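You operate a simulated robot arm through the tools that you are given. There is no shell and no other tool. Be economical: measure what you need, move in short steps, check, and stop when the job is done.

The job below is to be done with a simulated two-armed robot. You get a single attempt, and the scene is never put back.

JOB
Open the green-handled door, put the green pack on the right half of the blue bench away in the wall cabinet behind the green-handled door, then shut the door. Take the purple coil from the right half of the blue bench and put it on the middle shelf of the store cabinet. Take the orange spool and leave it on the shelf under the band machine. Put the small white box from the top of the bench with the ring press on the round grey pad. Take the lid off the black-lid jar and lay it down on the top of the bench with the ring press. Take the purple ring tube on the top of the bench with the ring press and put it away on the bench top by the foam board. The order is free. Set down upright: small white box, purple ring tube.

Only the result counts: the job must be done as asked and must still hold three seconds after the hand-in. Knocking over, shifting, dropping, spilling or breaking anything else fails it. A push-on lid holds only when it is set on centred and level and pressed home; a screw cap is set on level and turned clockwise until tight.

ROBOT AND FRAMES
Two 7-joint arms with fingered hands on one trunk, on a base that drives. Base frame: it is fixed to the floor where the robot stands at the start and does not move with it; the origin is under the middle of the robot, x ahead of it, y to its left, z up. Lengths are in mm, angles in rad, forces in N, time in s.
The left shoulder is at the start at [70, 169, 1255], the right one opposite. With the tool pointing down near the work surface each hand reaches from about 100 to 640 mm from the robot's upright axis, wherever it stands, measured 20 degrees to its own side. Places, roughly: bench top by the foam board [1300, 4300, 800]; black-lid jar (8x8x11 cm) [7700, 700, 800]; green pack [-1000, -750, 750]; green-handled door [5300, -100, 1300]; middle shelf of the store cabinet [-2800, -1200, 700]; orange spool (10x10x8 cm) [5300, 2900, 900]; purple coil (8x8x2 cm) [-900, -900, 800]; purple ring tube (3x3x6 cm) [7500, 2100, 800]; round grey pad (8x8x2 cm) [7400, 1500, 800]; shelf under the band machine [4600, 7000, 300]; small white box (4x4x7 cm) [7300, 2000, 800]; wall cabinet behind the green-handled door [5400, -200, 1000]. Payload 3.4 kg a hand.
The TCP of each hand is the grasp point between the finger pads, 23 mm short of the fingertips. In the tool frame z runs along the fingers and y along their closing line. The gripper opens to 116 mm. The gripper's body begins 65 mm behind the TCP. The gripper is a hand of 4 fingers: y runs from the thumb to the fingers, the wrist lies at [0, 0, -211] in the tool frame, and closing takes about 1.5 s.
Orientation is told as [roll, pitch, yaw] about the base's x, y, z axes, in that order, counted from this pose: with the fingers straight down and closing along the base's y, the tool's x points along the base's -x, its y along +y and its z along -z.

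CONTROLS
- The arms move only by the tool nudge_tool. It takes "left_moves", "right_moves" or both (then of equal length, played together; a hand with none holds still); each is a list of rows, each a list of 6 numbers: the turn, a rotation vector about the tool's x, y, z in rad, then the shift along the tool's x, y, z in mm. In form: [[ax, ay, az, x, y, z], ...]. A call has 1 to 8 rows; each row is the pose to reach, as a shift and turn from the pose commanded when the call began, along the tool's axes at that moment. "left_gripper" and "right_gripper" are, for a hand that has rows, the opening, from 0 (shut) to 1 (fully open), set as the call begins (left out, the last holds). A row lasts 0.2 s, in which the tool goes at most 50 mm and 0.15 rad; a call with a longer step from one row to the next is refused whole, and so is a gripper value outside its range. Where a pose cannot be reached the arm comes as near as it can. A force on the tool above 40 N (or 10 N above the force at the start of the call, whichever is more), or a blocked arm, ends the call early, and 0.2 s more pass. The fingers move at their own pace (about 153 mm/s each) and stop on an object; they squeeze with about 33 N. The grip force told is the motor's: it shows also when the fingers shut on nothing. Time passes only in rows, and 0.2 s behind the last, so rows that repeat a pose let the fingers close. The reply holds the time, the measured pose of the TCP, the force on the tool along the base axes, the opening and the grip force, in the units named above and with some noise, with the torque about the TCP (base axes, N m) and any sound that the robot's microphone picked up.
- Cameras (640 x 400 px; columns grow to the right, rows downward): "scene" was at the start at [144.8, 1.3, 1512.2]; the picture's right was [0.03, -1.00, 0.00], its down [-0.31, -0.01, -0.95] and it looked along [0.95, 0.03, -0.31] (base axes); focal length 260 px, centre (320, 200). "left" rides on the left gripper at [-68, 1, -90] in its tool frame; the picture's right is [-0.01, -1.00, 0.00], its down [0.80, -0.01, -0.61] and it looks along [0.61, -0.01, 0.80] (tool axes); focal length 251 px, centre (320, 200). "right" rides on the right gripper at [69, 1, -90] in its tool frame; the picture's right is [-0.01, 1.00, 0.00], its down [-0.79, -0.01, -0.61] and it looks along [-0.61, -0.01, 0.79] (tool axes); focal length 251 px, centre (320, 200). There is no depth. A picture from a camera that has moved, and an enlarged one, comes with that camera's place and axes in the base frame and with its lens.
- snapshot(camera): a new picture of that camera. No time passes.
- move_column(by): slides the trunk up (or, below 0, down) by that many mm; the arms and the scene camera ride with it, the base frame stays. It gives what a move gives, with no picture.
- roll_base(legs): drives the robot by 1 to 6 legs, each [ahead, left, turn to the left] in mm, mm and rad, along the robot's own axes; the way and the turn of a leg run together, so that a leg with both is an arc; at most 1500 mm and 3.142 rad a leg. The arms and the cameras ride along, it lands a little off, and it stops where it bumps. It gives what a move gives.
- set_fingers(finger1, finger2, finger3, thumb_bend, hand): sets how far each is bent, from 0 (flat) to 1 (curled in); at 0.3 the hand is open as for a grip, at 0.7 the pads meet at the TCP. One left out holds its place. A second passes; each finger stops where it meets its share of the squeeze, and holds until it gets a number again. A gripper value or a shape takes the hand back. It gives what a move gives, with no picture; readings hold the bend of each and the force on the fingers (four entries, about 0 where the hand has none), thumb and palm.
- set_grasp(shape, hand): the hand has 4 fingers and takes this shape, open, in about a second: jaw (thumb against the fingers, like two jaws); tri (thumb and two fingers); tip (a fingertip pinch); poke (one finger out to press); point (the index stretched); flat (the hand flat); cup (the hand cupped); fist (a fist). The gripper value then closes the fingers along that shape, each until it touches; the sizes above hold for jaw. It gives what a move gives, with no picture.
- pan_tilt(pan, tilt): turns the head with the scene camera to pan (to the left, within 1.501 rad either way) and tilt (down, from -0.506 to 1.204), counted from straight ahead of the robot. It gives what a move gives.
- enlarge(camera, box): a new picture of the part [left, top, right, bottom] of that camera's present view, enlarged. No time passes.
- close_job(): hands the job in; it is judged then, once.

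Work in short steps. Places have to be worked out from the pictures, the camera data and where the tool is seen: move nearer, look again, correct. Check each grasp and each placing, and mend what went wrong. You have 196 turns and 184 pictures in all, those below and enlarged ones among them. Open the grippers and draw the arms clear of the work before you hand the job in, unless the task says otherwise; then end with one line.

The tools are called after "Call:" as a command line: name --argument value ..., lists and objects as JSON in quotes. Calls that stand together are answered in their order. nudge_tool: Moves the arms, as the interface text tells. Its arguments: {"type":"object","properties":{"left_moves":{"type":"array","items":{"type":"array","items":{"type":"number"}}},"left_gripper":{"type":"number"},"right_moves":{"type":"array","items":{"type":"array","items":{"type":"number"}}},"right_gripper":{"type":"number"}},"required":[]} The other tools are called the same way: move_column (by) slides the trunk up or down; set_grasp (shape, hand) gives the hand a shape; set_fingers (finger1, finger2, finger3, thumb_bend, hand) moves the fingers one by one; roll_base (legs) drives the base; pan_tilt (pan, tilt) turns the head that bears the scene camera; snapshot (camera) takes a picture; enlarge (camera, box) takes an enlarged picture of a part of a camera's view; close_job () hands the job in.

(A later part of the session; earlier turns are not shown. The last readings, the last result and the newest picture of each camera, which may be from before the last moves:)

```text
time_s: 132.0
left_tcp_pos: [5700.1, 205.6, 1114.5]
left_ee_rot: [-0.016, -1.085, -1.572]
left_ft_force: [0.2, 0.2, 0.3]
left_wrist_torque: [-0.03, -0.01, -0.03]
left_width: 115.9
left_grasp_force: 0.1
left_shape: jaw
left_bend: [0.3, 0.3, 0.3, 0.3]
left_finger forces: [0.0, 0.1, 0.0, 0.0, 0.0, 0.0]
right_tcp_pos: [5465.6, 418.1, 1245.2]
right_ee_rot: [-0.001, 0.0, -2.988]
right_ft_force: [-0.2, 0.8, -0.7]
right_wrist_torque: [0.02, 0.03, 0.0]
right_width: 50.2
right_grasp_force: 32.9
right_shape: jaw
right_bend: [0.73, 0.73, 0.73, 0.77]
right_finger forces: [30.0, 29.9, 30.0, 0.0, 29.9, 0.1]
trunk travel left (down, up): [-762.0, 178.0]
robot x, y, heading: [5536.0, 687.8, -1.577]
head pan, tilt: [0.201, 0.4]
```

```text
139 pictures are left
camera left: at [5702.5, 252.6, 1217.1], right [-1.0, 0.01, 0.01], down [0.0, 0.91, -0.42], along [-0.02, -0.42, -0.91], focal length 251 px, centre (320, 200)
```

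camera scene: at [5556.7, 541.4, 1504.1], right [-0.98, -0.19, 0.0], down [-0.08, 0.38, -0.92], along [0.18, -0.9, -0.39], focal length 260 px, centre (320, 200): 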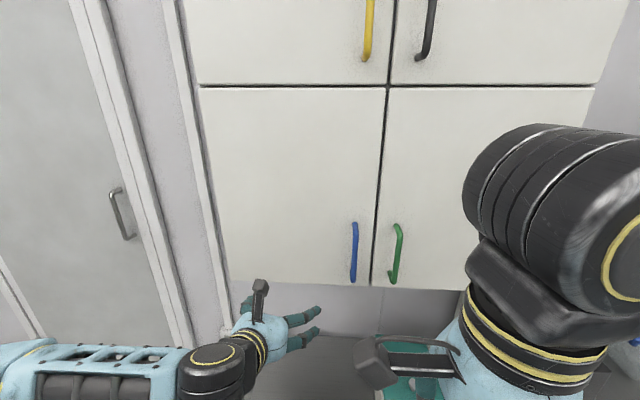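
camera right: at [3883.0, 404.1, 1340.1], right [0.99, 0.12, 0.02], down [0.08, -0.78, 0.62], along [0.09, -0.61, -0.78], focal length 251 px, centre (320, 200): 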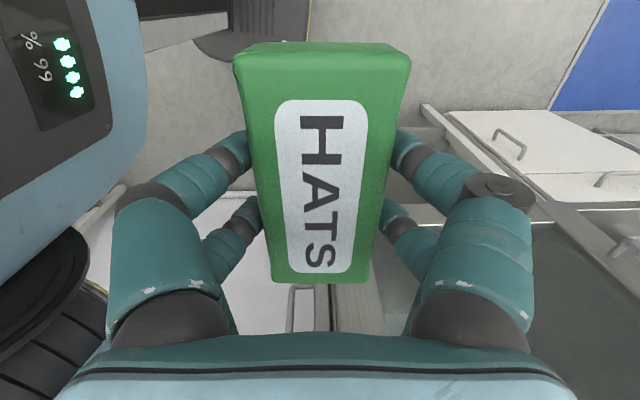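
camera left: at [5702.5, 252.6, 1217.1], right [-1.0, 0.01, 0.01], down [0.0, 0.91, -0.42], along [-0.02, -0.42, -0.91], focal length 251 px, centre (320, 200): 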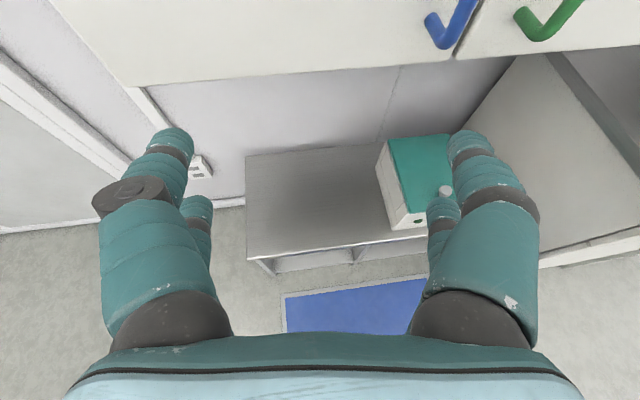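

Handle bar ≈ (5481, 0, 1060–1220). Left hand goes to a horizontal pre-grasp 90 mm in front of it, the right hand draws aside.

Call:
nudge_tool --left_moves '[[0, -0.06, 0, -10, -27, 11], [0, -0.12, 0, -19, -55, 23], [0, -0.18, 0, -29, -82, 34], [0, -0.24, 0, -38, -110, 46], [0, -0.3, 0, -48, -137, 57], [0, -0.36, 0, -57, -164, 68], [0, -0.42, 0, -67, -192, 80], [0, -0.485, 0, -76, -219, 91]]' --right_moves '[[0, 0, 0, -20, -10, 0], [0, 0, 0, -40, -20, 0], [0, 0, 0, -60, -30, 0], [0, 0, 0, -80, -40, 0], [0, 0, 0, -100, -50, 0], [0, 0, 0, -120, -60, 0], [0, 0, 0, -130, -70, 0], [0, 0, 0, -138, -80, 0]]'

Call:
snapshot --camera "left"

Call:
snapshot --camera "scene"

```text
time_s: 133.8
left_tcp_pos: [5477.6, 93.1, 1142.6]
left_ee_rot: [-1.804, -1.567, 0.221]
left_ft_force: [-0.6, -0.1, -0.2]
left_wrist_torque: [0.03, 0.01, 0.02]
left_width: 116.2
left_grasp_force: 0.0
left_shape: jaw
left_bend: [0.3, 0.3, 0.3, 0.3]
left_finger forces: [0.0, 0.0, 0.0, 0.1, 0.0, 0.1]
right_tcp_pos: [5315.5, 475.9, 1243.8]
right_ee_rot: [-0.001, 0.002, -2.988]
right_ft_force: [0.3, 0.3, -0.5]
right_wrist_torque: [-0.02, -0.01, 0.0]
right_width: 50.0
right_grasp_force: 32.7
right_shape: jaw
right_bend: [0.73, 0.73, 0.73, 0.77]
right_finger forces: [29.9, 30.0, 30.0, 0.0, 30.0, 0.0]
trunk travel left (down, up): [-762.0, 178.0]
robot x, y, heading: [5535.9, 684.8, -1.576]
head pan, tilt: [0.201, 0.4]
```

```text
138 pictures are left
camera left: at [5480.1, 181.5, 1212.1], right [-1.0, 0.01, 0.01], down [0.0, 0.61, -0.8], along [-0.02, -0.8, -0.61], focal length 251 px, centre (320, 200)
```

left: 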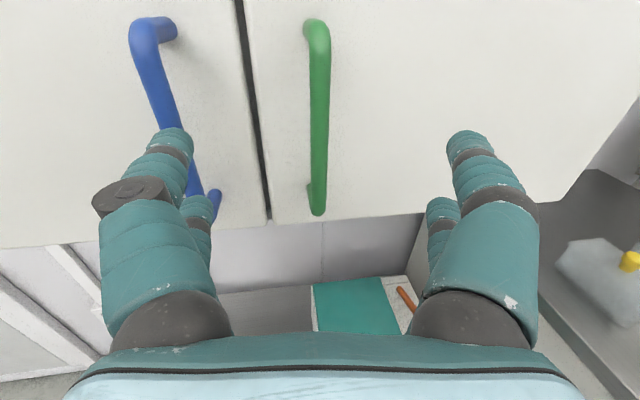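

```text
137 pictures are left
camera scene: at [5554.1, 541.9, 1504.3], right [-0.98, -0.19, 0.0], down [-0.07, 0.38, -0.92], along [0.18, -0.9, -0.39], focal length 260 px, centre (320, 200)
```

scene: 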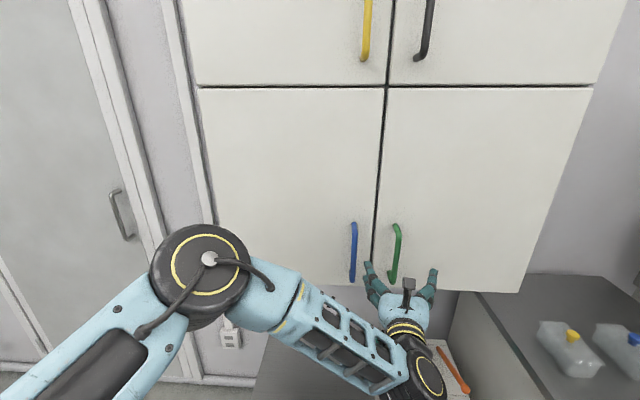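

Aligned with the handle (bar at y≈-10). Advance with a half-open hand, then close.

Call:
nudge_tool --left_moves '[[0, 0, 0, 0, 0, 20], [0, 0, 0, 0, 0, 45], [0, 0, 0, 0, 0, 70], [0, 0, 0, 0, 0, 92]]' --left_gripper 0.6

Call:
snapshot --camera "left"

```text
time_s: 134.8
left_tcp_pos: [5477.4, 1.0, 1140.6]
left_ee_rot: [-1.331, -1.566, -0.254]
left_ft_force: [0.0, -1.0, 0.1]
left_wrist_torque: [0.0, -0.01, 0.05]
left_width: 70.1
left_grasp_force: 0.1
left_shape: jaw
left_bend: [0.71, 0.71, 0.71, 0.72]
left_finger forces: [0.0, 0.0, 0.0, 0.0, 0.0, 0.0]
right_tcp_pos: [5317.7, 474.0, 1244.6]
right_ee_rot: [0.0, 0.003, -2.987]
right_ft_force: [0.2, 0.5, -0.6]
right_wrist_torque: [-0.03, 0.01, -0.02]
right_width: 50.0
right_grasp_force: 33.0
right_shape: jaw
right_bend: [0.73, 0.73, 0.73, 0.77]
right_finger forces: [29.9, 30.1, 30.0, 0.1, 30.0, 0.0]
trunk travel left (down, up): [-762.0, 178.0]
robot x, y, heading: [5534.6, 684.5, -1.574]
head pan, tilt: [0.201, 0.4]
```

```text
136 pictures are left
camera left: at [5481.7, 89.0, 1209.6], right [-1.0, 0.01, 0.01], down [0.0, 0.61, -0.79], along [-0.02, -0.79, -0.61], focal length 251 px, centre (320, 200)
```

left: 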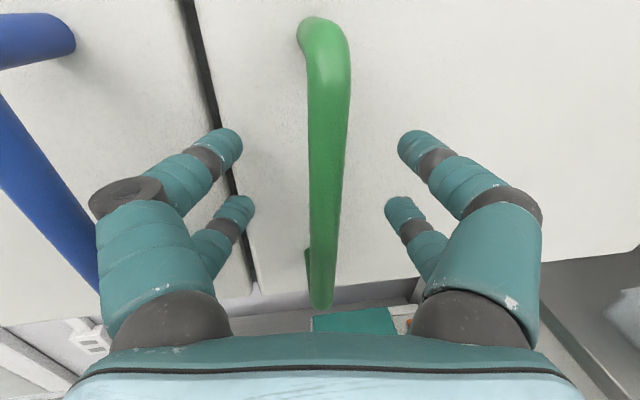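

The bar is between the fingers at the TCP. Close on it.

Call:
nudge_tool --left_moves '[[0, 0, 0, 0, 0, 0], [0, 0, 0, 0, 0, 0], [0, 0, 0, 0, 0, 0], [0, 0, 0, 0, 0, 0], [0, 0, 0, 0, 0, 0], [0, 0, 0, 0, 0, 0]]' --left_gripper 0

Call:
snapshot --camera "left"

```text
time_s: 136.2
left_tcp_pos: [5478.4, -0.0, 1141.9]
left_ee_rot: [-1.419, -1.566, -0.163]
left_ft_force: [-2.8, -1.4, 0.6]
left_wrist_torque: [0.01, 0.0, 0.02]
left_width: 0.0
left_grasp_force: 33.4
left_shape: jaw
left_bend: [0.63, 0.63, 0.62, 0.64]
left_finger forces: [0.0, 0.1, 0.8, 0.0, 1.3, 0.0]
right_tcp_pos: [5317.0, 475.1, 1244.7]
right_ee_rot: [-0.001, 0.001, -2.988]
right_ft_force: [-0.4, 0.0, -0.3]
right_wrist_torque: [0.01, 0.0, -0.01]
right_width: 50.3
right_grasp_force: 33.1
right_shape: jaw
right_bend: [0.73, 0.73, 0.73, 0.77]
right_finger forces: [30.0, 29.9, 30.0, 0.0, 30.2, 0.0]
trunk travel left (down, up): [-762.0, 178.0]
robot x, y, heading: [5542.8, 685.9, -1.575]
head pan, tilt: [0.201, 0.4]
```

```text
135 pictures are left
camera left: at [5481.0, 89.8, 1210.0], right [-1.0, 0.01, 0.01], down [0.0, 0.61, -0.79], along [-0.02, -0.79, -0.61], focal length 251 px, centre (320, 200)
```

left: 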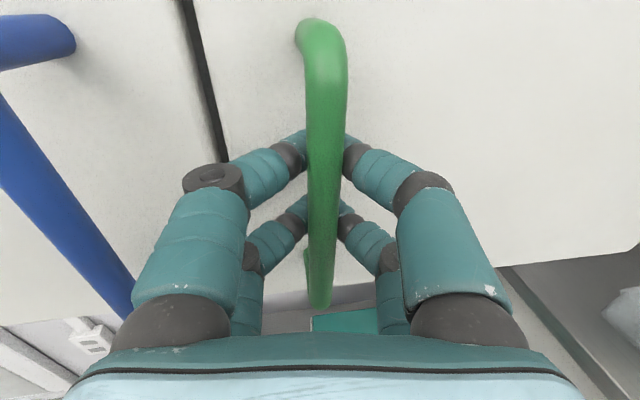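

The fingers are hooked around the bar. Pull along the door's arc (hinge ≈ (5175,-40)), lifting the right hand out of the way.

Call:
nudge_tool --left_moves '[[-0.04, 0, 0, 0, -4, -23], [-0.08, 0, 0, 0, -9, -45], [-0.12, 0, 0, 0, -16, -67], [-0.16, 0, 0, 0, -25, -88], [-0.2, 0, 0, 0, -36, -108], [-0.24, 0, 0, 0, -48, -128], [-0.28, 0, 0, 0, -61, -146], [-0.32, 0, 0, 0, -75, -164]]' --right_moves '[[0, 0, 0, 0, 0, -19], [0, 0, 0, 0, 0, -38], [0, 0, 0, 0, 0, -57], [0, 0, 0, 0, 0, -76], [0, 0, 0, 0, 0, -95], [0, 0, 0, 0, 0, -114], [0, 0, 0, 0, 0, -133], [0, 0, 0, 0, 0, -150]]'

Call:
snapshot --camera "scene"

Call:
snapshot --camera "left"

```text
time_s: 137.6
left_tcp_pos: [5424.3, 118.1, 1139.9]
left_ee_rot: [-0.322, -1.568, -1.043]
left_ft_force: [-23.5, -17.8, 3.3]
left_wrist_torque: [0.09, -0.16, 0.18]
left_width: 0.1
left_grasp_force: 32.9
left_shape: jaw
left_bend: [0.64, 0.69, 0.6, 0.63]
left_finger forces: [0.0, 0.0, 9.7, 0.0, 18.2, 0.0]
right_tcp_pos: [5312.1, 470.3, 1350.6]
right_ee_rot: [-0.002, 0.005, -2.99]
right_ft_force: [-0.4, -0.9, 0.1]
right_wrist_torque: [-0.01, 0.01, 0.01]
right_width: 50.2
right_grasp_force: 33.1
right_shape: jaw
right_bend: [0.73, 0.73, 0.73, 0.77]
right_finger forces: [30.1, 30.2, 30.0, 0.1, 30.1, 0.0]
right hand out of reach, approached as far as the arm can: row 6
trunk travel left (down, up): [-762.0, 178.0]
robot x, y, heading: [5539.2, 684.8, -1.577]
head pan, tilt: [0.201, 0.4]
stopped in row 6 (left hand): the force on the tool passed its limit at 42 N (the readings are from after the stop); the commanded pose is now the measured one
```

```text
134 pictures are left
camera scene: at [5548.1, 535.1, 1503.4], right [-0.98, -0.19, -0.01], down [-0.07, 0.39, -0.92], along [0.18, -0.9, -0.39], focal length 260 px, centre (320, 200)
```

scene: 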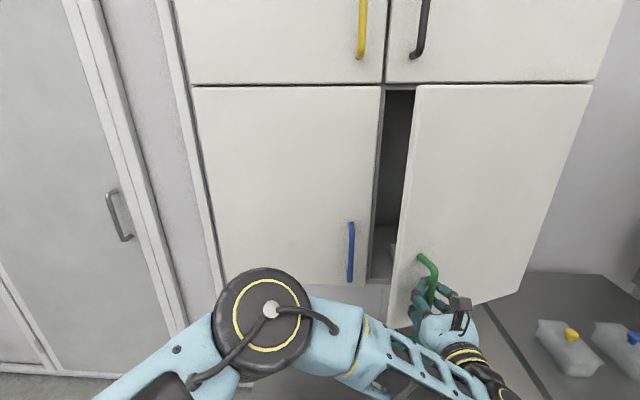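

```text
133 pictures are left
camera left: at [5407.4, 205.6, 1208.9], right [-0.98, -0.21, 0.01], down [-0.13, 0.59, -0.79], along [0.16, -0.78, -0.61], focal length 251 px, centre (320, 200)
```

left: 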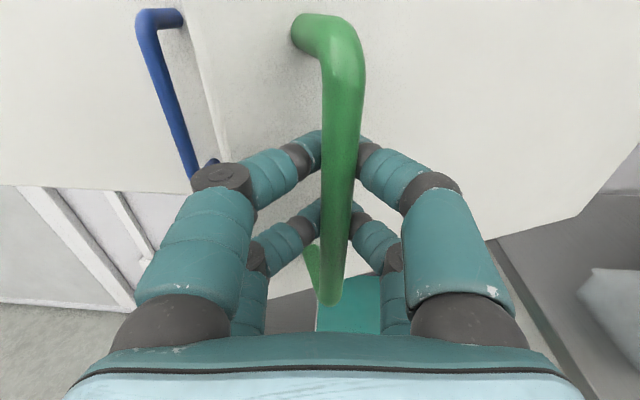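

Door is ~27° open. Continue along the arc, pulling slightly more towards the hinge side.

Call:
nudge_tool --left_moves '[[-0.03, 0, 0, 0, -15, -23], [-0.06, 0, 0, 0, -27, -47], [-0.09, 0, 0, 0, -44, -69], [-0.12, 0, 0, 0, -62, -89], [-0.15, 0, 0, 0, -83, -107]]'

Call:
snapshot --camera "scene"

```text
time_s: 138.2
left_tcp_pos: [5400.1, 145.8, 1140.0]
left_ee_rot: [-0.291, -1.561, -1.036]
left_ft_force: [-23.9, -24.6, -4.2]
left_wrist_torque: [0.05, -0.24, 0.22]
left_width: 0.2
left_grasp_force: 33.2
left_shape: jaw
left_bend: [0.64, 0.69, 0.59, 0.62]
left_finger forces: [0.0, 0.0, 12.4, 0.1, 20.8, 0.0]
left hand out of reach, approached as far as the arm can: row 2
right_tcp_pos: [5314.2, 471.5, 1351.1]
right_ee_rot: [-0.001, 0.006, -2.989]
right_ft_force: [1.2, 0.0, 0.9]
right_wrist_torque: [-0.02, 0.01, -0.03]
right_width: 49.7
right_grasp_force: 33.3
right_shape: jaw
right_bend: [0.73, 0.73, 0.73, 0.77]
right_finger forces: [30.0, 30.1, 30.0, 0.0, 30.1, 0.1]
trunk travel left (down, up): [-762.0, 178.0]
robot x, y, heading: [5535.0, 684.7, -1.579]
head pan, tilt: [0.201, 0.4]
stopped in row 2 (left hand): the force on the tool passed its limit at 44 N (the readings are from after the stop); the commanded pose is now the measured one
```

```text
132 pictures are left
camera scene: at [5549.1, 535.1, 1503.5], right [-0.98, -0.19, -0.01], down [-0.07, 0.39, -0.92], along [0.18, -0.9, -0.39], focal length 260 px, centre (320, 200)
```

scene: 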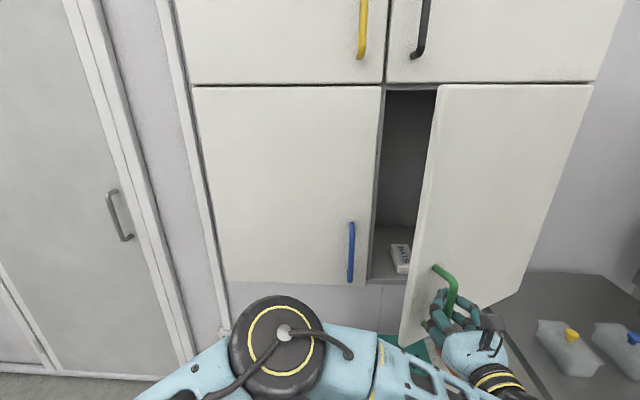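

Door ~40° open but the arm is at its limit. Release the bar and back off; I'll push the door from inside next.

Call:
nudge_tool --left_moves '[[0, 0, 0, 0, 0, 0], [0, 0, 0, 0, 0, 0], [0, 0, 0, 0, 0, 0], [0, 0, 0, 0, 0, -20], [0, 0, 0, 0, 0, -50], [0, 0, 0, 0, 0, -80]]' --left_gripper 0.8

Call:
snapshot --camera "left"

Call:
snapshot --camera "scene"

```text
time_s: 139.6
left_tcp_pos: [5405.5, 202.5, 1145.8]
left_ee_rot: [-0.825, -1.563, -0.496]
left_ft_force: [0.1, -0.4, 0.6]
left_wrist_torque: [-0.02, 0.01, -0.01]
left_width: 92.6
left_grasp_force: 0.0
left_shape: jaw
left_bend: [0.59, 0.59, 0.59, 0.59]
left_finger forces: [0.1, 0.0, 0.0, 0.0, 0.0, 0.1]
left hand out of reach, approached as far as the arm can: row 4, 5, 6
right_tcp_pos: [5318.6, 472.9, 1352.9]
right_ee_rot: [0.0, 0.002, -2.988]
right_ft_force: [-0.5, 0.1, -0.8]
right_wrist_torque: [0.01, 0.01, -0.01]
right_width: 49.9
right_grasp_force: 33.0
right_shape: jaw
right_bend: [0.73, 0.73, 0.73, 0.77]
right_finger forces: [30.1, 30.1, 30.0, 0.0, 30.2, 0.0]
trunk travel left (down, up): [-762.0, 178.0]
robot x, y, heading: [5537.1, 682.5, -1.581]
head pan, tilt: [0.201, 0.4]
```

```text
131 pictures are left
camera left: at [5385.3, 289.5, 1214.9], right [-0.97, -0.25, 0.02], down [-0.16, 0.59, -0.79], along [0.19, -0.77, -0.61], focal length 251 px, centre (320, 200)
```

left: 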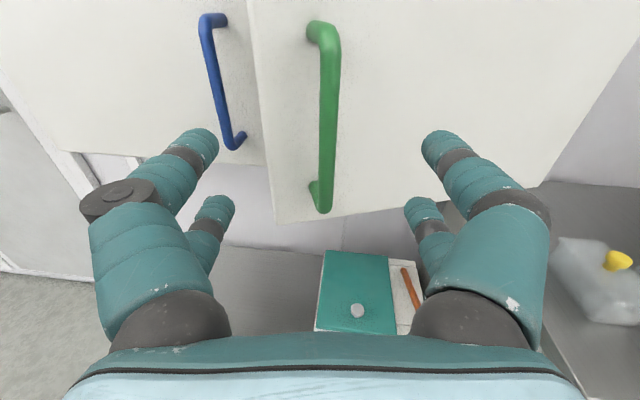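

```text
130 pictures are left
camera scene: at [5555.2, 539.7, 1504.1], right [-0.98, -0.19, 0.0], down [-0.07, 0.38, -0.92], along [0.18, -0.9, -0.39], focal length 260 px, centre (320, 200)
```

scene: 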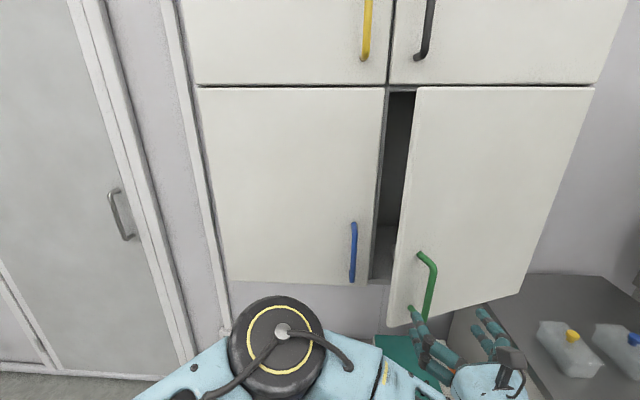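

The door sprang back to ~20°. I'll use the left fist, pointing right-forward at z≈1300 (above the handles), to hook behind the door edge; first move it left and turn.

Call:
nudge_tool --left_moves '[[0.125, 0, 0, -19, 25, 9], [0.25, 0, 0, -38, 51, 19], [0.375, 0, 0, -58, 76, 28], [0.5, 0, 0, -77, 102, 38], [0.625, 0, 0, -96, 127, 47], [0.75, 0, 0, -115, 152, 56], [0.875, 0, 0, -135, 178, 66], [1.0, 0, 0, -154, 203, 75]]' --left_gripper 0

Call:
snapshot --camera "scene"

Call:
snapshot --camera "left"

```text
time_s: 141.3
left_tcp_pos: [5530.3, 196.2, 1244.8]
left_ee_rot: [-1.782, -1.5, -0.176]
left_ft_force: [0.3, -0.6, 0.5]
left_wrist_torque: [0.02, -0.01, 0.04]
left_width: 0.0
left_grasp_force: 33.2
left_shape: jaw
left_bend: [0.62, 0.63, 0.63, 0.63]
left_finger forces: [0.0, 0.0, 0.0, 0.0, 0.1, 0.0]
left hand out of reach, approached as far as the arm can: row 5, 6, 7, 8
right_tcp_pos: [5317.6, 476.2, 1353.2]
right_ee_rot: [0.001, 0.002, -2.99]
right_ft_force: [0.0, -0.3, -1.1]
right_wrist_torque: [-0.02, 0.01, 0.02]
right_width: 49.8
right_grasp_force: 32.7
right_shape: jaw
right_bend: [0.73, 0.73, 0.73, 0.77]
right_finger forces: [29.9, 30.1, 29.9, 0.0, 30.1, 0.0]
trunk travel left (down, up): [-762.0, 178.0]
robot x, y, heading: [5539.9, 684.4, -1.583]
head pan, tilt: [0.201, 0.4]
```

```text
129 pictures are left
camera scene: at [5558.1, 543.0, 1507.0], right [-0.97, -0.23, 0.0], down [-0.08, 0.35, -0.93], along [0.21, -0.91, -0.36], focal length 260 px, centre (320, 200)
```

scene: 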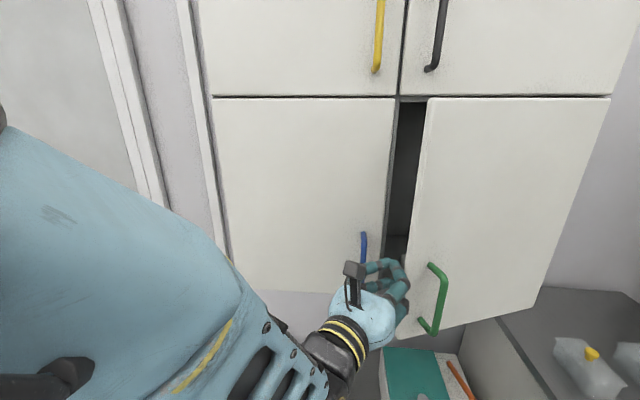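

```text
128 pictures are left
camera left: at [5570.4, 278.9, 1312.2], right [-0.92, 0.38, 0.08], down [0.17, 0.57, -0.8], along [-0.35, -0.73, -0.59], focal length 251 px, centre (320, 200)
```

left: 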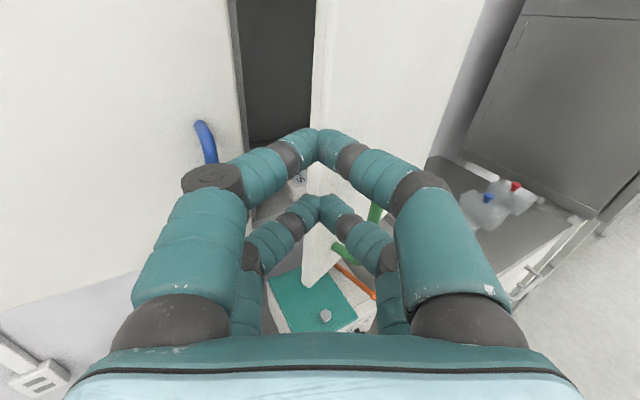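

The hand points right-forward in front of the gap. Slide the closed fingers into the gap, turning a bit more to the right.

Call:
nudge_tool --left_moves '[[0.06, 0, 0, -4, 13, 31], [0.12, 0, 0, -9, 26, 61], [0.18, 0, 0, -13, 40, 92], [0.24, 0, 0, -18, 53, 122], [0.3, 0, 0, -22, 66, 153]]'

Call:
snapshot --camera "scene"

Call:
snapshot --camera "left"

```text
time_s: 142.6
left_tcp_pos: [5427.9, 124.9, 1303.1]
left_ee_rot: [-2.244, -1.502, 0.193]
left_ft_force: [-0.1, 0.1, -0.1]
left_wrist_torque: [-0.01, -0.06, -0.05]
left_width: 0.0
left_grasp_force: 32.4
left_shape: jaw
left_bend: [0.62, 0.63, 0.63, 0.63]
left_finger forces: [0.0, 0.1, 0.0, 0.0, 0.0, 0.1]
left hand out of reach, approached as far as the arm can: row 1, 2, 3, 4, 5
right_tcp_pos: [5317.9, 474.6, 1353.0]
right_ee_rot: [-0.001, 0.002, -2.99]
right_ft_force: [-0.2, 0.7, -0.9]
right_wrist_torque: [-0.02, -0.02, 0.01]
right_width: 50.0
right_grasp_force: 33.0
right_shape: jaw
right_bend: [0.73, 0.73, 0.73, 0.77]
right_finger forces: [30.0, 30.0, 29.9, 0.0, 30.1, 0.0]
trunk travel left (down, up): [-762.0, 178.0]
robot x, y, heading: [5538.9, 683.5, -1.579]
head pan, tilt: [0.201, 0.4]
```

```text
127 pictures are left
camera scene: at [5550.8, 539.9, 1500.6], right [-0.99, -0.15, 0.0], down [-0.06, 0.42, -0.91], along [0.14, -0.9, -0.42], focal length 260 px, centre (320, 200)
```

scene: 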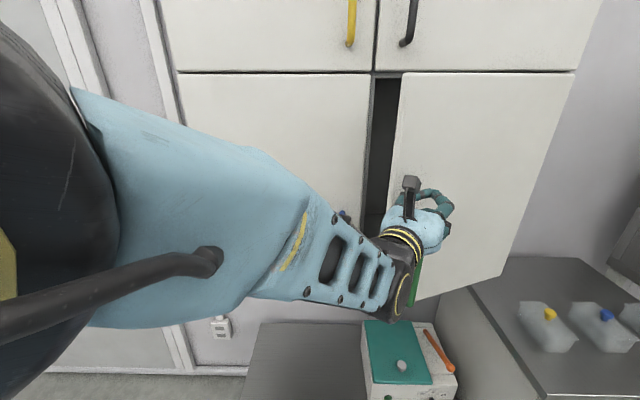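

```text
126 pictures are left
camera left: at [5475.0, 205.4, 1367.5], right [-0.88, 0.46, 0.06], down [0.22, 0.53, -0.82], along [-0.41, -0.71, -0.57], focal length 251 px, centre (320, 200)
```

left: 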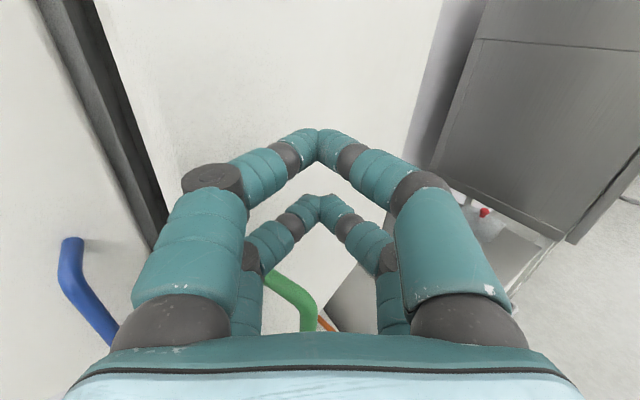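

The arm can't reach that way, so I use the base: shift left 115, forward 95, keeping the hand pose.

Call:
roll_base --legs '[[0, 115, 0], [95, 0, 0]]'

Call:
snapshot --camera "scene"

Call:
snapshot --camera "left"

```text
time_s: 144.5
left_tcp_pos: [5548.1, 33.9, 1301.7]
left_ee_rot: [-2.159, -1.505, 0.113]
left_ft_force: [1.0, 0.5, 0.4]
left_wrist_torque: [-0.02, 0.0, 0.0]
left_width: 0.0
left_grasp_force: 32.9
left_shape: jaw
left_bend: [0.62, 0.63, 0.63, 0.63]
left_finger forces: [0.0, 0.1, 0.1, 0.0, 0.0, 0.0]
right_tcp_pos: [5435.7, 383.7, 1353.7]
right_ee_rot: [0.004, 0.0, -2.987]
right_ft_force: [0.5, 0.0, -0.8]
right_wrist_torque: [-0.03, 0.0, -0.01]
right_width: 49.9
right_grasp_force: 33.2
right_shape: jaw
right_bend: [0.73, 0.73, 0.73, 0.77]
right_finger forces: [30.0, 30.2, 29.9, 0.0, 30.2, 0.0]
trunk travel left (down, up): [-762.0, 178.0]
robot x, y, heading: [5652.5, 590.9, -1.575]
head pan, tilt: [0.201, 0.4]
```

```text
125 pictures are left
camera scene: at [5671.7, 450.8, 1504.6], right [-0.98, -0.2, 0.0], down [-0.08, 0.38, -0.92], along [0.18, -0.9, -0.39], focal length 260 px, centre (320, 200)
```

scene: 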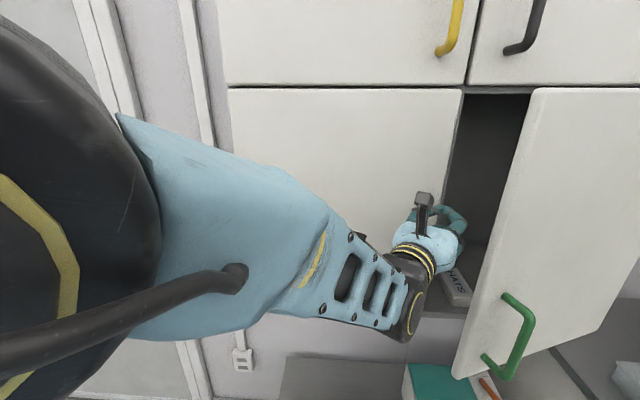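

```text
124 pictures are left
camera left: at [5594.4, 113.6, 1364.9], right [-0.89, 0.46, 0.06], down [0.22, 0.54, -0.81], along [-0.41, -0.71, -0.58], focal length 251 px, centre (320, 200)
```

left: 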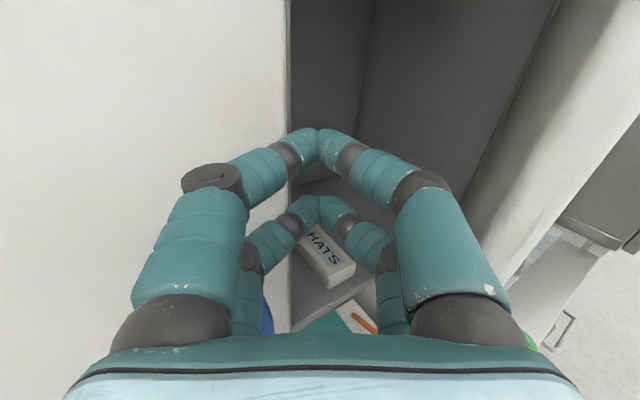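

The fingers are inside the gap. Roll right 150 to push the door open.

Call:
roll_base --legs '[[0, -160, 0]]'

Call:
snapshot --camera "scene"

Call:
snapshot --camera "left"

```text
time_s: 145.9
left_tcp_pos: [5392.3, 28.3, 1301.6]
left_ee_rot: [-2.099, -1.495, 0.058]
left_ft_force: [-0.4, -0.2, 0.8]
left_wrist_torque: [-0.03, -0.03, -0.04]
left_width: 0.0
left_grasp_force: 33.1
left_shape: jaw
left_bend: [0.62, 0.63, 0.63, 0.63]
left_finger forces: [0.0, 0.1, 0.0, 0.0, 0.0, 0.0]
right_tcp_pos: [5278.0, 380.4, 1353.2]
right_ee_rot: [0.0, -0.001, -2.985]
right_ft_force: [0.1, 0.1, -1.2]
right_wrist_torque: [0.05, -0.06, 0.0]
right_width: 50.1
right_grasp_force: 32.9
right_shape: jaw
right_bend: [0.73, 0.73, 0.73, 0.77]
right_finger forces: [29.9, 30.1, 30.0, 0.1, 30.1, 0.0]
trunk travel left (down, up): [-762.0, 178.0]
robot x, y, heading: [5494.1, 584.1, -1.577]
head pan, tilt: [0.201, 0.4]
```

```text
123 pictures are left
camera scene: at [5514.9, 446.4, 1504.1], right [-0.98, -0.2, 0.0], down [-0.08, 0.38, -0.92], along [0.18, -0.9, -0.39], focal length 260 px, centre (320, 200)
```

scene: 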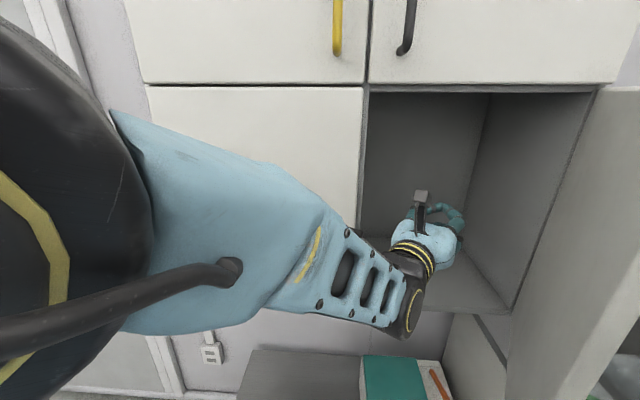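

```text
122 pictures are left
camera left: at [5440.0, 108.7, 1366.1], right [-0.89, 0.45, 0.08], down [0.21, 0.54, -0.82], along [-0.41, -0.71, -0.57], focal length 251 px, centre (320, 200)
```

left: 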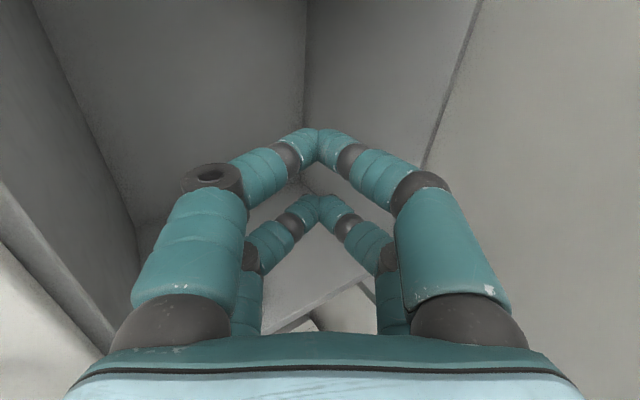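

Door is wide open now. Check the clearance on the right side before pushing further.

Call:
pan_tilt --pan -0.5 --tilt 0.5

Call:
snapshot --camera "scene"

```text
time_s: 147.0
left_tcp_pos: [5389.9, 29.5, 1302.9]
left_ee_rot: [-2.104, -1.495, 0.068]
left_ft_force: [0.5, -0.6, 1.5]
left_wrist_torque: [0.01, 0.03, 0.0]
left_width: 0.0
left_grasp_force: 33.3
left_shape: jaw
left_bend: [0.62, 0.63, 0.63, 0.63]
left_finger forces: [0.1, 0.1, 0.1, 0.0, 0.0, 0.0]
right_tcp_pos: [5274.9, 379.6, 1352.7]
right_ee_rot: [0.002, 0.001, -2.985]
right_ft_force: [0.0, -1.0, -1.1]
right_wrist_torque: [-0.02, -0.04, -0.01]
right_width: 50.0
right_grasp_force: 32.8
right_shape: jaw
right_bend: [0.73, 0.73, 0.73, 0.77]
right_finger forces: [30.0, 30.1, 29.9, 0.1, 30.1, 0.0]
trunk travel left (down, up): [-762.0, 178.0]
robot x, y, heading: [5490.1, 588.8, -1.577]
head pan, tilt: [-0.499, 0.499]
```

```text
121 pictures are left
camera scene: at [5450.0, 458.0, 1495.1], right [-0.88, 0.48, 0.0], down [0.23, 0.42, -0.88], along [-0.42, -0.77, -0.48], focal length 260 px, centre (320, 200)
```

scene: 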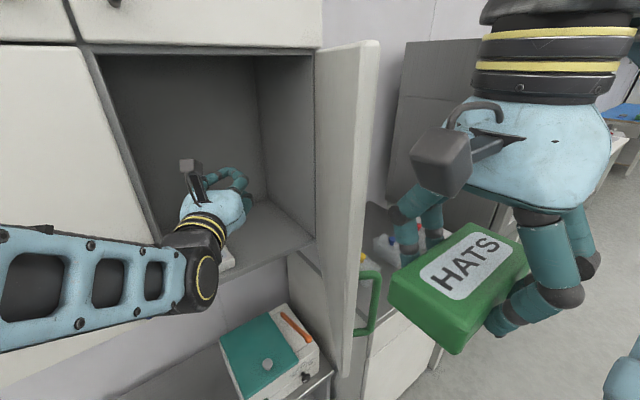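

Door is at ~70°. Back off 70 to gain clearance for the right hand and roll right to push the door past 90°.

Call:
roll_base --legs '[[-70, 0, 0], [0, -230, 0]]'

Call:
snapshot --camera "scene"

```text
time_s: 149.3
left_tcp_pos: [5163.9, 98.5, 1303.1]
left_ee_rot: [-2.107, -1.494, 0.07]
left_ft_force: [0.6, 0.8, -0.8]
left_wrist_torque: [-0.04, -0.02, -0.03]
left_width: 0.0
left_grasp_force: 33.3
left_shape: jaw
left_bend: [0.62, 0.63, 0.62, 0.63]
left_finger forces: [0.0, 0.1, 0.0, 0.0, 0.0, 0.1]
right_tcp_pos: [5048.7, 449.3, 1354.1]
right_ee_rot: [0.002, -0.001, -2.98]
right_ft_force: [0.3, -0.4, -1.0]
right_wrist_torque: [0.0, -0.02, 0.01]
right_width: 50.1
right_grasp_force: 32.6
right_shape: jaw
right_bend: [0.73, 0.73, 0.73, 0.77]
right_finger forces: [30.0, 30.1, 30.1, 0.0, 30.1, 0.1]
trunk travel left (down, up): [-762.0, 178.0]
robot x, y, heading: [5262.2, 655.5, -1.573]
head pan, tilt: [-0.499, 0.499]
```

```text
120 pictures are left
camera scene: at [5223.0, 527.5, 1495.1], right [-0.88, 0.48, 0.0], down [0.23, 0.42, -0.88], along [-0.42, -0.77, -0.48], focal length 260 px, centre (320, 200)
```

scene: 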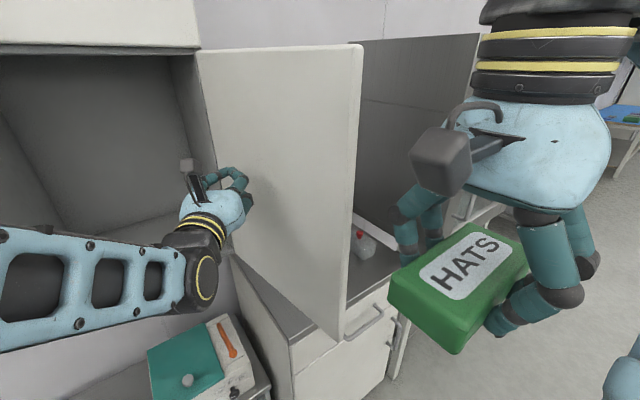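

Door is ~113° open. Back off and bring the left hand back to a neutral pose.

Call:
roll_base --legs '[[-220, 0, 0]]'

Call:
nudge_tool --left_moves '[[-0.1, 0, 0, 0, 20, 0], [-0.2, 0, 0, 0, 40, 0], [-0.3, 0, 0, 0, 60, 0], [-0.4, 0, 0, 0, 80, 0], [-0.5, 0, 0, 0, 100, 0], [-0.6, 0, 0, 0, 120, 0], [-0.6, 0, 0, 20, 140, 0], [-0.6, 0, 0, 40, 160, 0]]'

Call:
nudge_tool --left_moves '[[0, 0.14, 0, 0, 10, -10], [0, 0.28, 0, 0, 20, -20], [0, 0.42, 0, 0, 30, -30], [0, 0.56, 0, 0, 40, -40], [0, 0.7, 0, 0, 50, -50], [0, 0.84, 0, 0, 60, -60], [0, 0.98, 0, 0, 70, -70], [0, 1.12, 0, 0, 80, -80]]'

Call:
snapshot --camera "scene"

```text
time_s: 151.0
left_tcp_pos: [5163.3, 312.8, 1301.3]
left_ee_rot: [-2.078, -1.494, 0.041]
left_ft_force: [-0.6, 0.5, -0.4]
left_wrist_torque: [0.01, 0.01, 0.03]
left_width: 0.2
left_grasp_force: 33.2
left_shape: jaw
left_bend: [0.62, 0.63, 0.62, 0.63]
left_finger forces: [0.0, 0.0, 0.0, 0.0, 0.1, 0.1]
right_tcp_pos: [5046.5, 663.6, 1352.9]
right_ee_rot: [-0.001, 0.002, -2.981]
right_ft_force: [0.0, -0.6, -0.4]
right_wrist_torque: [0.04, 0.04, -0.02]
right_width: 50.1
right_grasp_force: 33.3
right_shape: jaw
right_bend: [0.73, 0.73, 0.73, 0.77]
right_finger forces: [30.0, 30.2, 30.0, 0.0, 30.1, 0.1]
trunk travel left (down, up): [-762.0, 178.0]
robot x, y, heading: [5264.0, 873.4, -1.57]
head pan, tilt: [-0.499, 0.499]
```

```text
time_s: 152.8
left_tcp_pos: [5304.3, 241.2, 1251.5]
left_ee_rot: [-1.495, -1.492, 0.058]
left_ft_force: [0.0, 0.7, 0.1]
left_wrist_torque: [-0.02, 0.0, 0.0]
left_width: 0.0
left_grasp_force: 32.8
left_shape: jaw
left_bend: [0.62, 0.63, 0.62, 0.63]
left_finger forces: [0.0, 0.0, 0.1, 0.0, 0.0, 0.0]
right_tcp_pos: [5048.6, 664.5, 1352.5]
right_ee_rot: [0.001, -0.001, -2.98]
right_ft_force: [0.3, -0.4, -0.8]
right_wrist_torque: [-0.01, 0.03, 0.03]
right_width: 49.9
right_grasp_force: 33.7
right_shape: jaw
right_bend: [0.73, 0.73, 0.73, 0.77]
right_finger forces: [30.0, 30.1, 30.0, 0.1, 30.1, 0.0]
trunk travel left (down, up): [-762.0, 178.0]
robot x, y, heading: [5262.0, 875.0, -1.573]
head pan, tilt: [-0.499, 0.499]
```

```text
time_s: 154.6
left_tcp_pos: [5369.9, 332.6, 1245.1]
left_ee_rot: [-0.085, -0.442, -1.4]
left_ft_force: [0.4, -0.3, -0.8]
left_wrist_torque: [-0.01, 0.02, -0.02]
left_width: 0.0
left_grasp_force: 32.7
left_shape: jaw
left_bend: [0.62, 0.63, 0.62, 0.63]
left_finger forces: [0.1, 0.0, 0.1, 0.0, 0.0, 0.0]
right_tcp_pos: [5048.4, 666.3, 1352.7]
right_ee_rot: [0.001, 0.0, -2.98]
right_ft_force: [0.1, 0.8, -0.7]
right_wrist_torque: [0.01, -0.02, 0.0]
right_width: 49.5
right_grasp_force: 32.9
right_shape: jaw
right_bend: [0.73, 0.73, 0.73, 0.77]
right_finger forces: [30.1, 30.1, 29.9, 0.1, 30.1, 0.0]
trunk travel left (down, up): [-762.0, 178.0]
robot x, y, heading: [5262.2, 875.3, -1.566]
head pan, tilt: [-0.499, 0.499]
```

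```text
119 pictures are left
camera scene: at [5221.1, 743.8, 1495.0], right [-0.88, 0.48, 0.0], down [0.23, 0.42, -0.88], along [-0.42, -0.77, -0.48], focal length 260 px, centre (320, 200)
```

scene: 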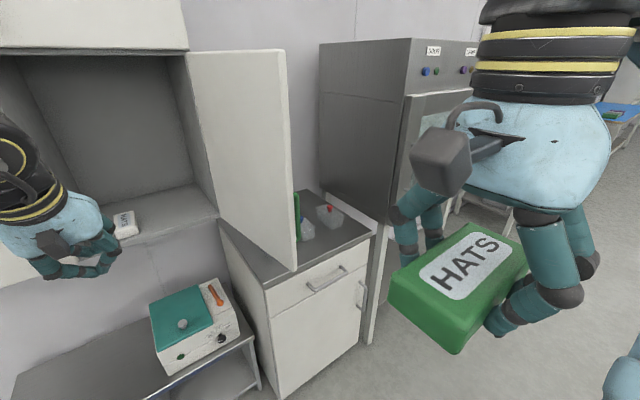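

Draw the left hand back and lower the right hand to entry height.

Call:
nudge_tool --left_moves '[[0, 0.05, 0, 28, 12, -13], [0, 0.1, 0, 56, 25, -27], [0, 0.15, 0, 84, 37, -40], [0, 0.2, 0, 112, 50, -53], [0, 0.25, 0, 140, 62, -67], [0, 0.3, 0, 168, 75, -80], [0, 0.35, 0, 196, 87, -93], [0, 0.4, 0, 225, 100, -107]]' --right_moves '[[0, 0, 0, 0, 0, 33], [0, 0, 0, 0, 0, 66], [0, 0, 0, 0, 0, 99], [0, 0, 0, 0, 0, 132], [0, 0, 0, 0, 0, 165], [0, 0, 0, 0, 0, 198], [0, 0, 0, 0, 0, 231], [0, 0, 0, 0, 0, 255]]'

Call:
roll_base --legs '[[0, 290, 0], [350, 0, 0]]'

Call:
pan_tilt --pan -0.3 --tilt 0.5

Call:
snapshot --camera "scene"

Call:
snapshot --camera "right"

```text
time_s: 156.4
left_tcp_pos: [5436.2, 593.3, 1239.5]
left_ee_rot: [-0.075, -0.043, -1.433]
left_ft_force: [-0.7, 0.4, -0.2]
left_wrist_torque: [-0.02, 0.02, 0.01]
left_width: 0.0
left_grasp_force: 32.9
left_shape: jaw
left_bend: [0.62, 0.63, 0.62, 0.63]
left_finger forces: [0.0, 0.0, 0.0, 0.0, 0.1, 0.0]
right_tcp_pos: [5068.5, 585.4, 1118.8]
right_ee_rot: [-0.001, 0.001, -2.981]
right_ft_force: [0.3, 0.3, -1.7]
right_wrist_torque: [-0.01, 0.03, -0.01]
right_width: 49.7
right_grasp_force: 32.7
right_shape: jaw
right_bend: [0.73, 0.73, 0.73, 0.77]
right_finger forces: [29.9, 30.2, 30.0, 0.1, 30.1, 0.1]
right hand out of reach, approached as far as the arm can: row 4, 5, 6, 7, 8
trunk travel left (down, up): [-762.0, 178.0]
robot x, y, heading: [5257.0, 873.0, -1.569]
head pan, tilt: [-0.499, 0.499]
```

```text
time_s: 160.3
left_tcp_pos: [5718.0, 235.9, 1241.6]
left_ee_rot: [-0.079, -0.045, -1.449]
left_ft_force: [-0.7, -0.7, -0.5]
left_wrist_torque: [-0.03, -0.04, -0.01]
left_width: 0.0
left_grasp_force: 33.2
left_shape: jaw
left_bend: [0.62, 0.63, 0.62, 0.63]
left_finger forces: [0.0, 0.1, 0.0, 0.0, 0.0, 0.0]
right_tcp_pos: [5351.2, 234.7, 1117.9]
right_ee_rot: [0.001, 0.0, -2.998]
right_ft_force: [0.3, -0.2, -0.9]
right_wrist_torque: [0.0, -0.02, -0.01]
right_width: 50.0
right_grasp_force: 33.0
right_shape: jaw
right_bend: [0.73, 0.73, 0.73, 0.77]
right_finger forces: [30.0, 30.0, 30.0, 0.0, 30.1, 0.0]
trunk travel left (down, up): [-762.0, 178.0]
robot x, y, heading: [5553.3, 520.8, -1.585]
head pan, tilt: [-0.499, 0.499]
```

```text
time_s: 161.0
left_tcp_pos: [5717.3, 233.6, 1242.0]
left_ee_rot: [-0.077, -0.046, -1.449]
left_ft_force: [0.5, -0.7, 0.2]
left_wrist_torque: [-0.03, 0.0, -0.02]
left_width: 0.0
left_grasp_force: 33.1
left_shape: jaw
left_bend: [0.62, 0.63, 0.62, 0.63]
left_finger forces: [0.0, 0.0, 0.0, 0.1, 0.0, 0.1]
right_tcp_pos: [5350.5, 232.2, 1118.1]
right_ee_rot: [-0.002, 0.0, -2.998]
right_ft_force: [-0.3, -0.7, -1.2]
right_wrist_torque: [-0.02, -0.04, 0.0]
right_width: 50.0
right_grasp_force: 33.1
right_shape: jaw
right_bend: [0.73, 0.73, 0.73, 0.77]
right_finger forces: [30.0, 30.1, 30.0, 0.1, 30.1, 0.1]
trunk travel left (down, up): [-762.0, 178.0]
robot x, y, heading: [5546.4, 518.1, -1.584]
head pan, tilt: [-0.3, 0.499]
```

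```text
118 pictures are left
camera scene: at [5523.2, 381.3, 1495.0], right [-0.95, 0.31, 0.0], down [0.15, 0.46, -0.88], along [-0.27, -0.83, -0.48], focal length 260 px, centre (320, 200)
```

scene: 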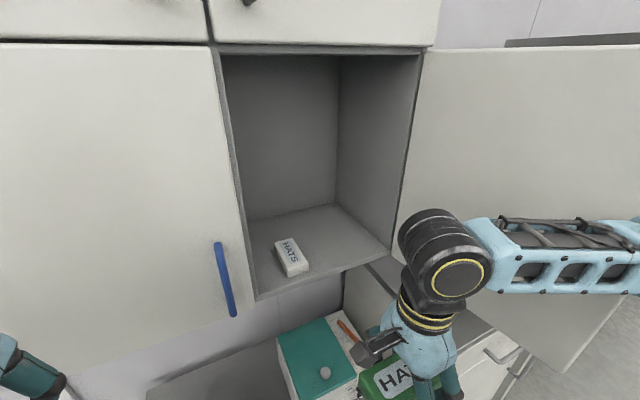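

```text
117 pictures are left
camera right: at [5417.6, 242.0, 1208.7], right [0.13, -0.99, 0.0], down [-0.79, -0.11, 0.61], along [-0.6, -0.08, -0.8], focal length 251 px, centre (320, 200)
```

right: 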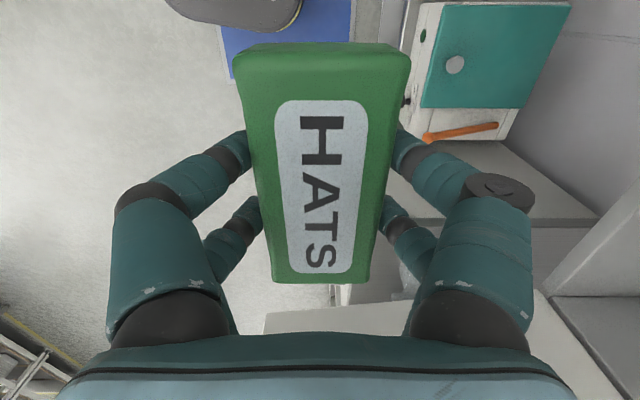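

To keep the elbow clear of the open door, I back off, extend the right arm forward first, then drive in with it extended.

Call:
roll_base --legs '[[-380, 0, 0.013]]'

Call:
nudge_tool --right_moves '[[0, 0, 0.02, -14, 36, 0], [0, 0, 0.04, -28, 73, 0], [0, 0, 0.06, -42, 109, 0], [0, 0, 0.08, -56, 145, 0], [0, 0, 0.1, -70, 182, 0], [0, 0, 0.12, -84, 218, 0], [0, 0, 0.14, -98, 254, 0], [0, 0, 0.143, -112, 291, 0]]'

Call:
snapshot --camera "scene"

```text
time_s: 163.5
left_tcp_pos: [5725.2, 622.8, 1240.4]
left_ee_rot: [-0.076, -0.045, -1.439]
left_ft_force: [0.1, 0.6, -0.3]
left_wrist_torque: [0.0, -0.01, 0.01]
left_width: 0.0
left_grasp_force: 32.6
left_shape: jaw
left_bend: [0.62, 0.63, 0.62, 0.63]
left_finger forces: [0.0, 0.1, 0.1, 0.0, 0.0, 0.1]
right_tcp_pos: [5357.6, 618.9, 1118.7]
right_ee_rot: [-0.002, 0.002, -2.987]
right_ft_force: [0.4, -1.7, -1.2]
right_wrist_torque: [0.02, 0.01, 0.0]
right_width: 49.8
right_grasp_force: 33.3
right_shape: jaw
right_bend: [0.73, 0.73, 0.73, 0.77]
right_finger forces: [30.0, 30.1, 30.0, 0.1, 30.1, 0.1]
trunk travel left (down, up): [-762.0, 178.0]
robot x, y, heading: [5555.7, 905.7, -1.583]
head pan, tilt: [-0.3, 0.499]
```

```text
time_s: 165.3
left_tcp_pos: [5725.6, 623.2, 1239.2]
left_ee_rot: [-0.078, -0.044, -1.439]
left_ft_force: [0.2, -0.3, -1.1]
left_wrist_torque: [0.03, 0.0, 0.02]
left_width: 0.3
left_grasp_force: 33.0
left_shape: jaw
left_bend: [0.62, 0.63, 0.62, 0.63]
left_finger forces: [0.0, 0.1, 0.1, 0.0, 0.0, 0.0]
right_tcp_pos: [5288.6, 313.6, 1118.1]
right_ee_rot: [-0.002, -0.001, -3.129]
right_ft_force: [-0.3, 0.9, -0.6]
right_wrist_torque: [0.01, 0.0, 0.03]
right_width: 49.6
right_grasp_force: 32.9
right_shape: jaw
right_bend: [0.73, 0.73, 0.73, 0.77]
right_finger forces: [29.8, 29.8, 29.9, 0.0, 29.9, 0.1]
trunk travel left (down, up): [-762.0, 178.0]
robot x, y, heading: [5557.4, 910.7, -1.573]
head pan, tilt: [-0.3, 0.499]
```

```text
116 pictures are left
camera scene: at [5529.9, 768.2, 1494.8], right [-0.95, 0.3, 0.0], down [0.14, 0.46, -0.88], along [-0.27, -0.84, -0.48], focal length 260 px, centre (320, 200)
```

scene: 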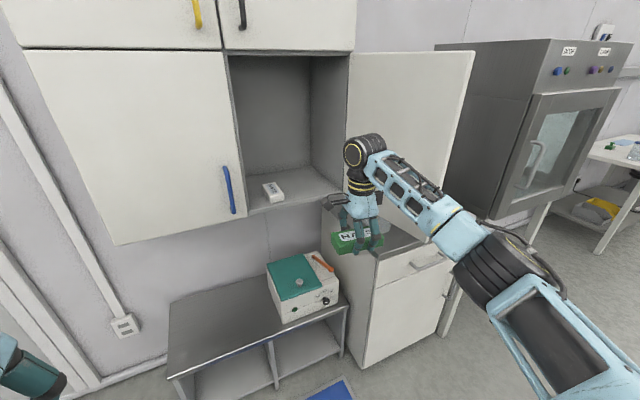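

Drive in with the extended arm; if the elbow brushes the door it merely swings it wider. Go most of the way and look.

Call:
roll_base --legs '[[300, 0, 0]]'

Call:
snapshot --camera "scene"

```text
time_s: 167.3
left_tcp_pos: [5724.5, 323.6, 1240.7]
left_ee_rot: [-0.079, -0.046, -1.435]
left_ft_force: [-0.2, 0.3, 0.4]
left_wrist_torque: [-0.02, -0.01, -0.03]
left_width: 0.3
left_grasp_force: 33.4
left_shape: jaw
left_bend: [0.62, 0.63, 0.62, 0.63]
left_finger forces: [0.0, 0.0, 0.1, 0.1, 0.0, 0.0]
right_tcp_pos: [5290.1, 13.0, 1120.2]
right_ee_rot: [0.001, 0.002, -3.126]
right_ft_force: [-0.1, -0.2, -0.1]
right_wrist_torque: [-0.04, 0.01, -0.02]
right_width: 49.6
right_grasp_force: 33.0
right_shape: jaw
right_bend: [0.73, 0.73, 0.73, 0.77]
right_finger forces: [29.9, 29.9, 29.8, 0.1, 30.0, 0.0]
trunk travel left (down, up): [-762.0, 178.0]
robot x, y, heading: [5554.1, 604.6, -1.57]
head pan, tilt: [-0.3, 0.499]
```

```text
115 pictures are left
camera scene: at [5528.2, 469.1, 1495.2], right [-0.95, 0.3, 0.0], down [0.14, 0.46, -0.88], along [-0.26, -0.84, -0.48], focal length 260 px, centre (320, 200)
```

scene: 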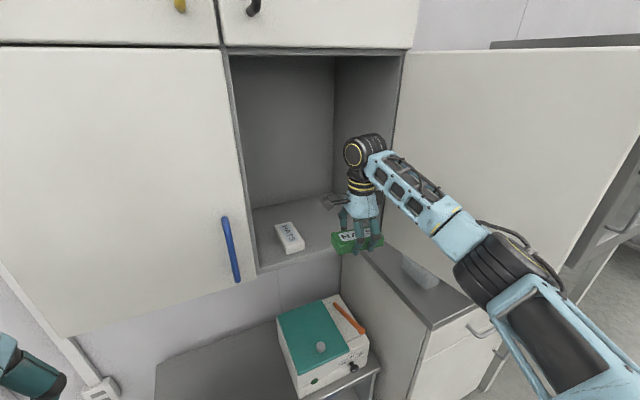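

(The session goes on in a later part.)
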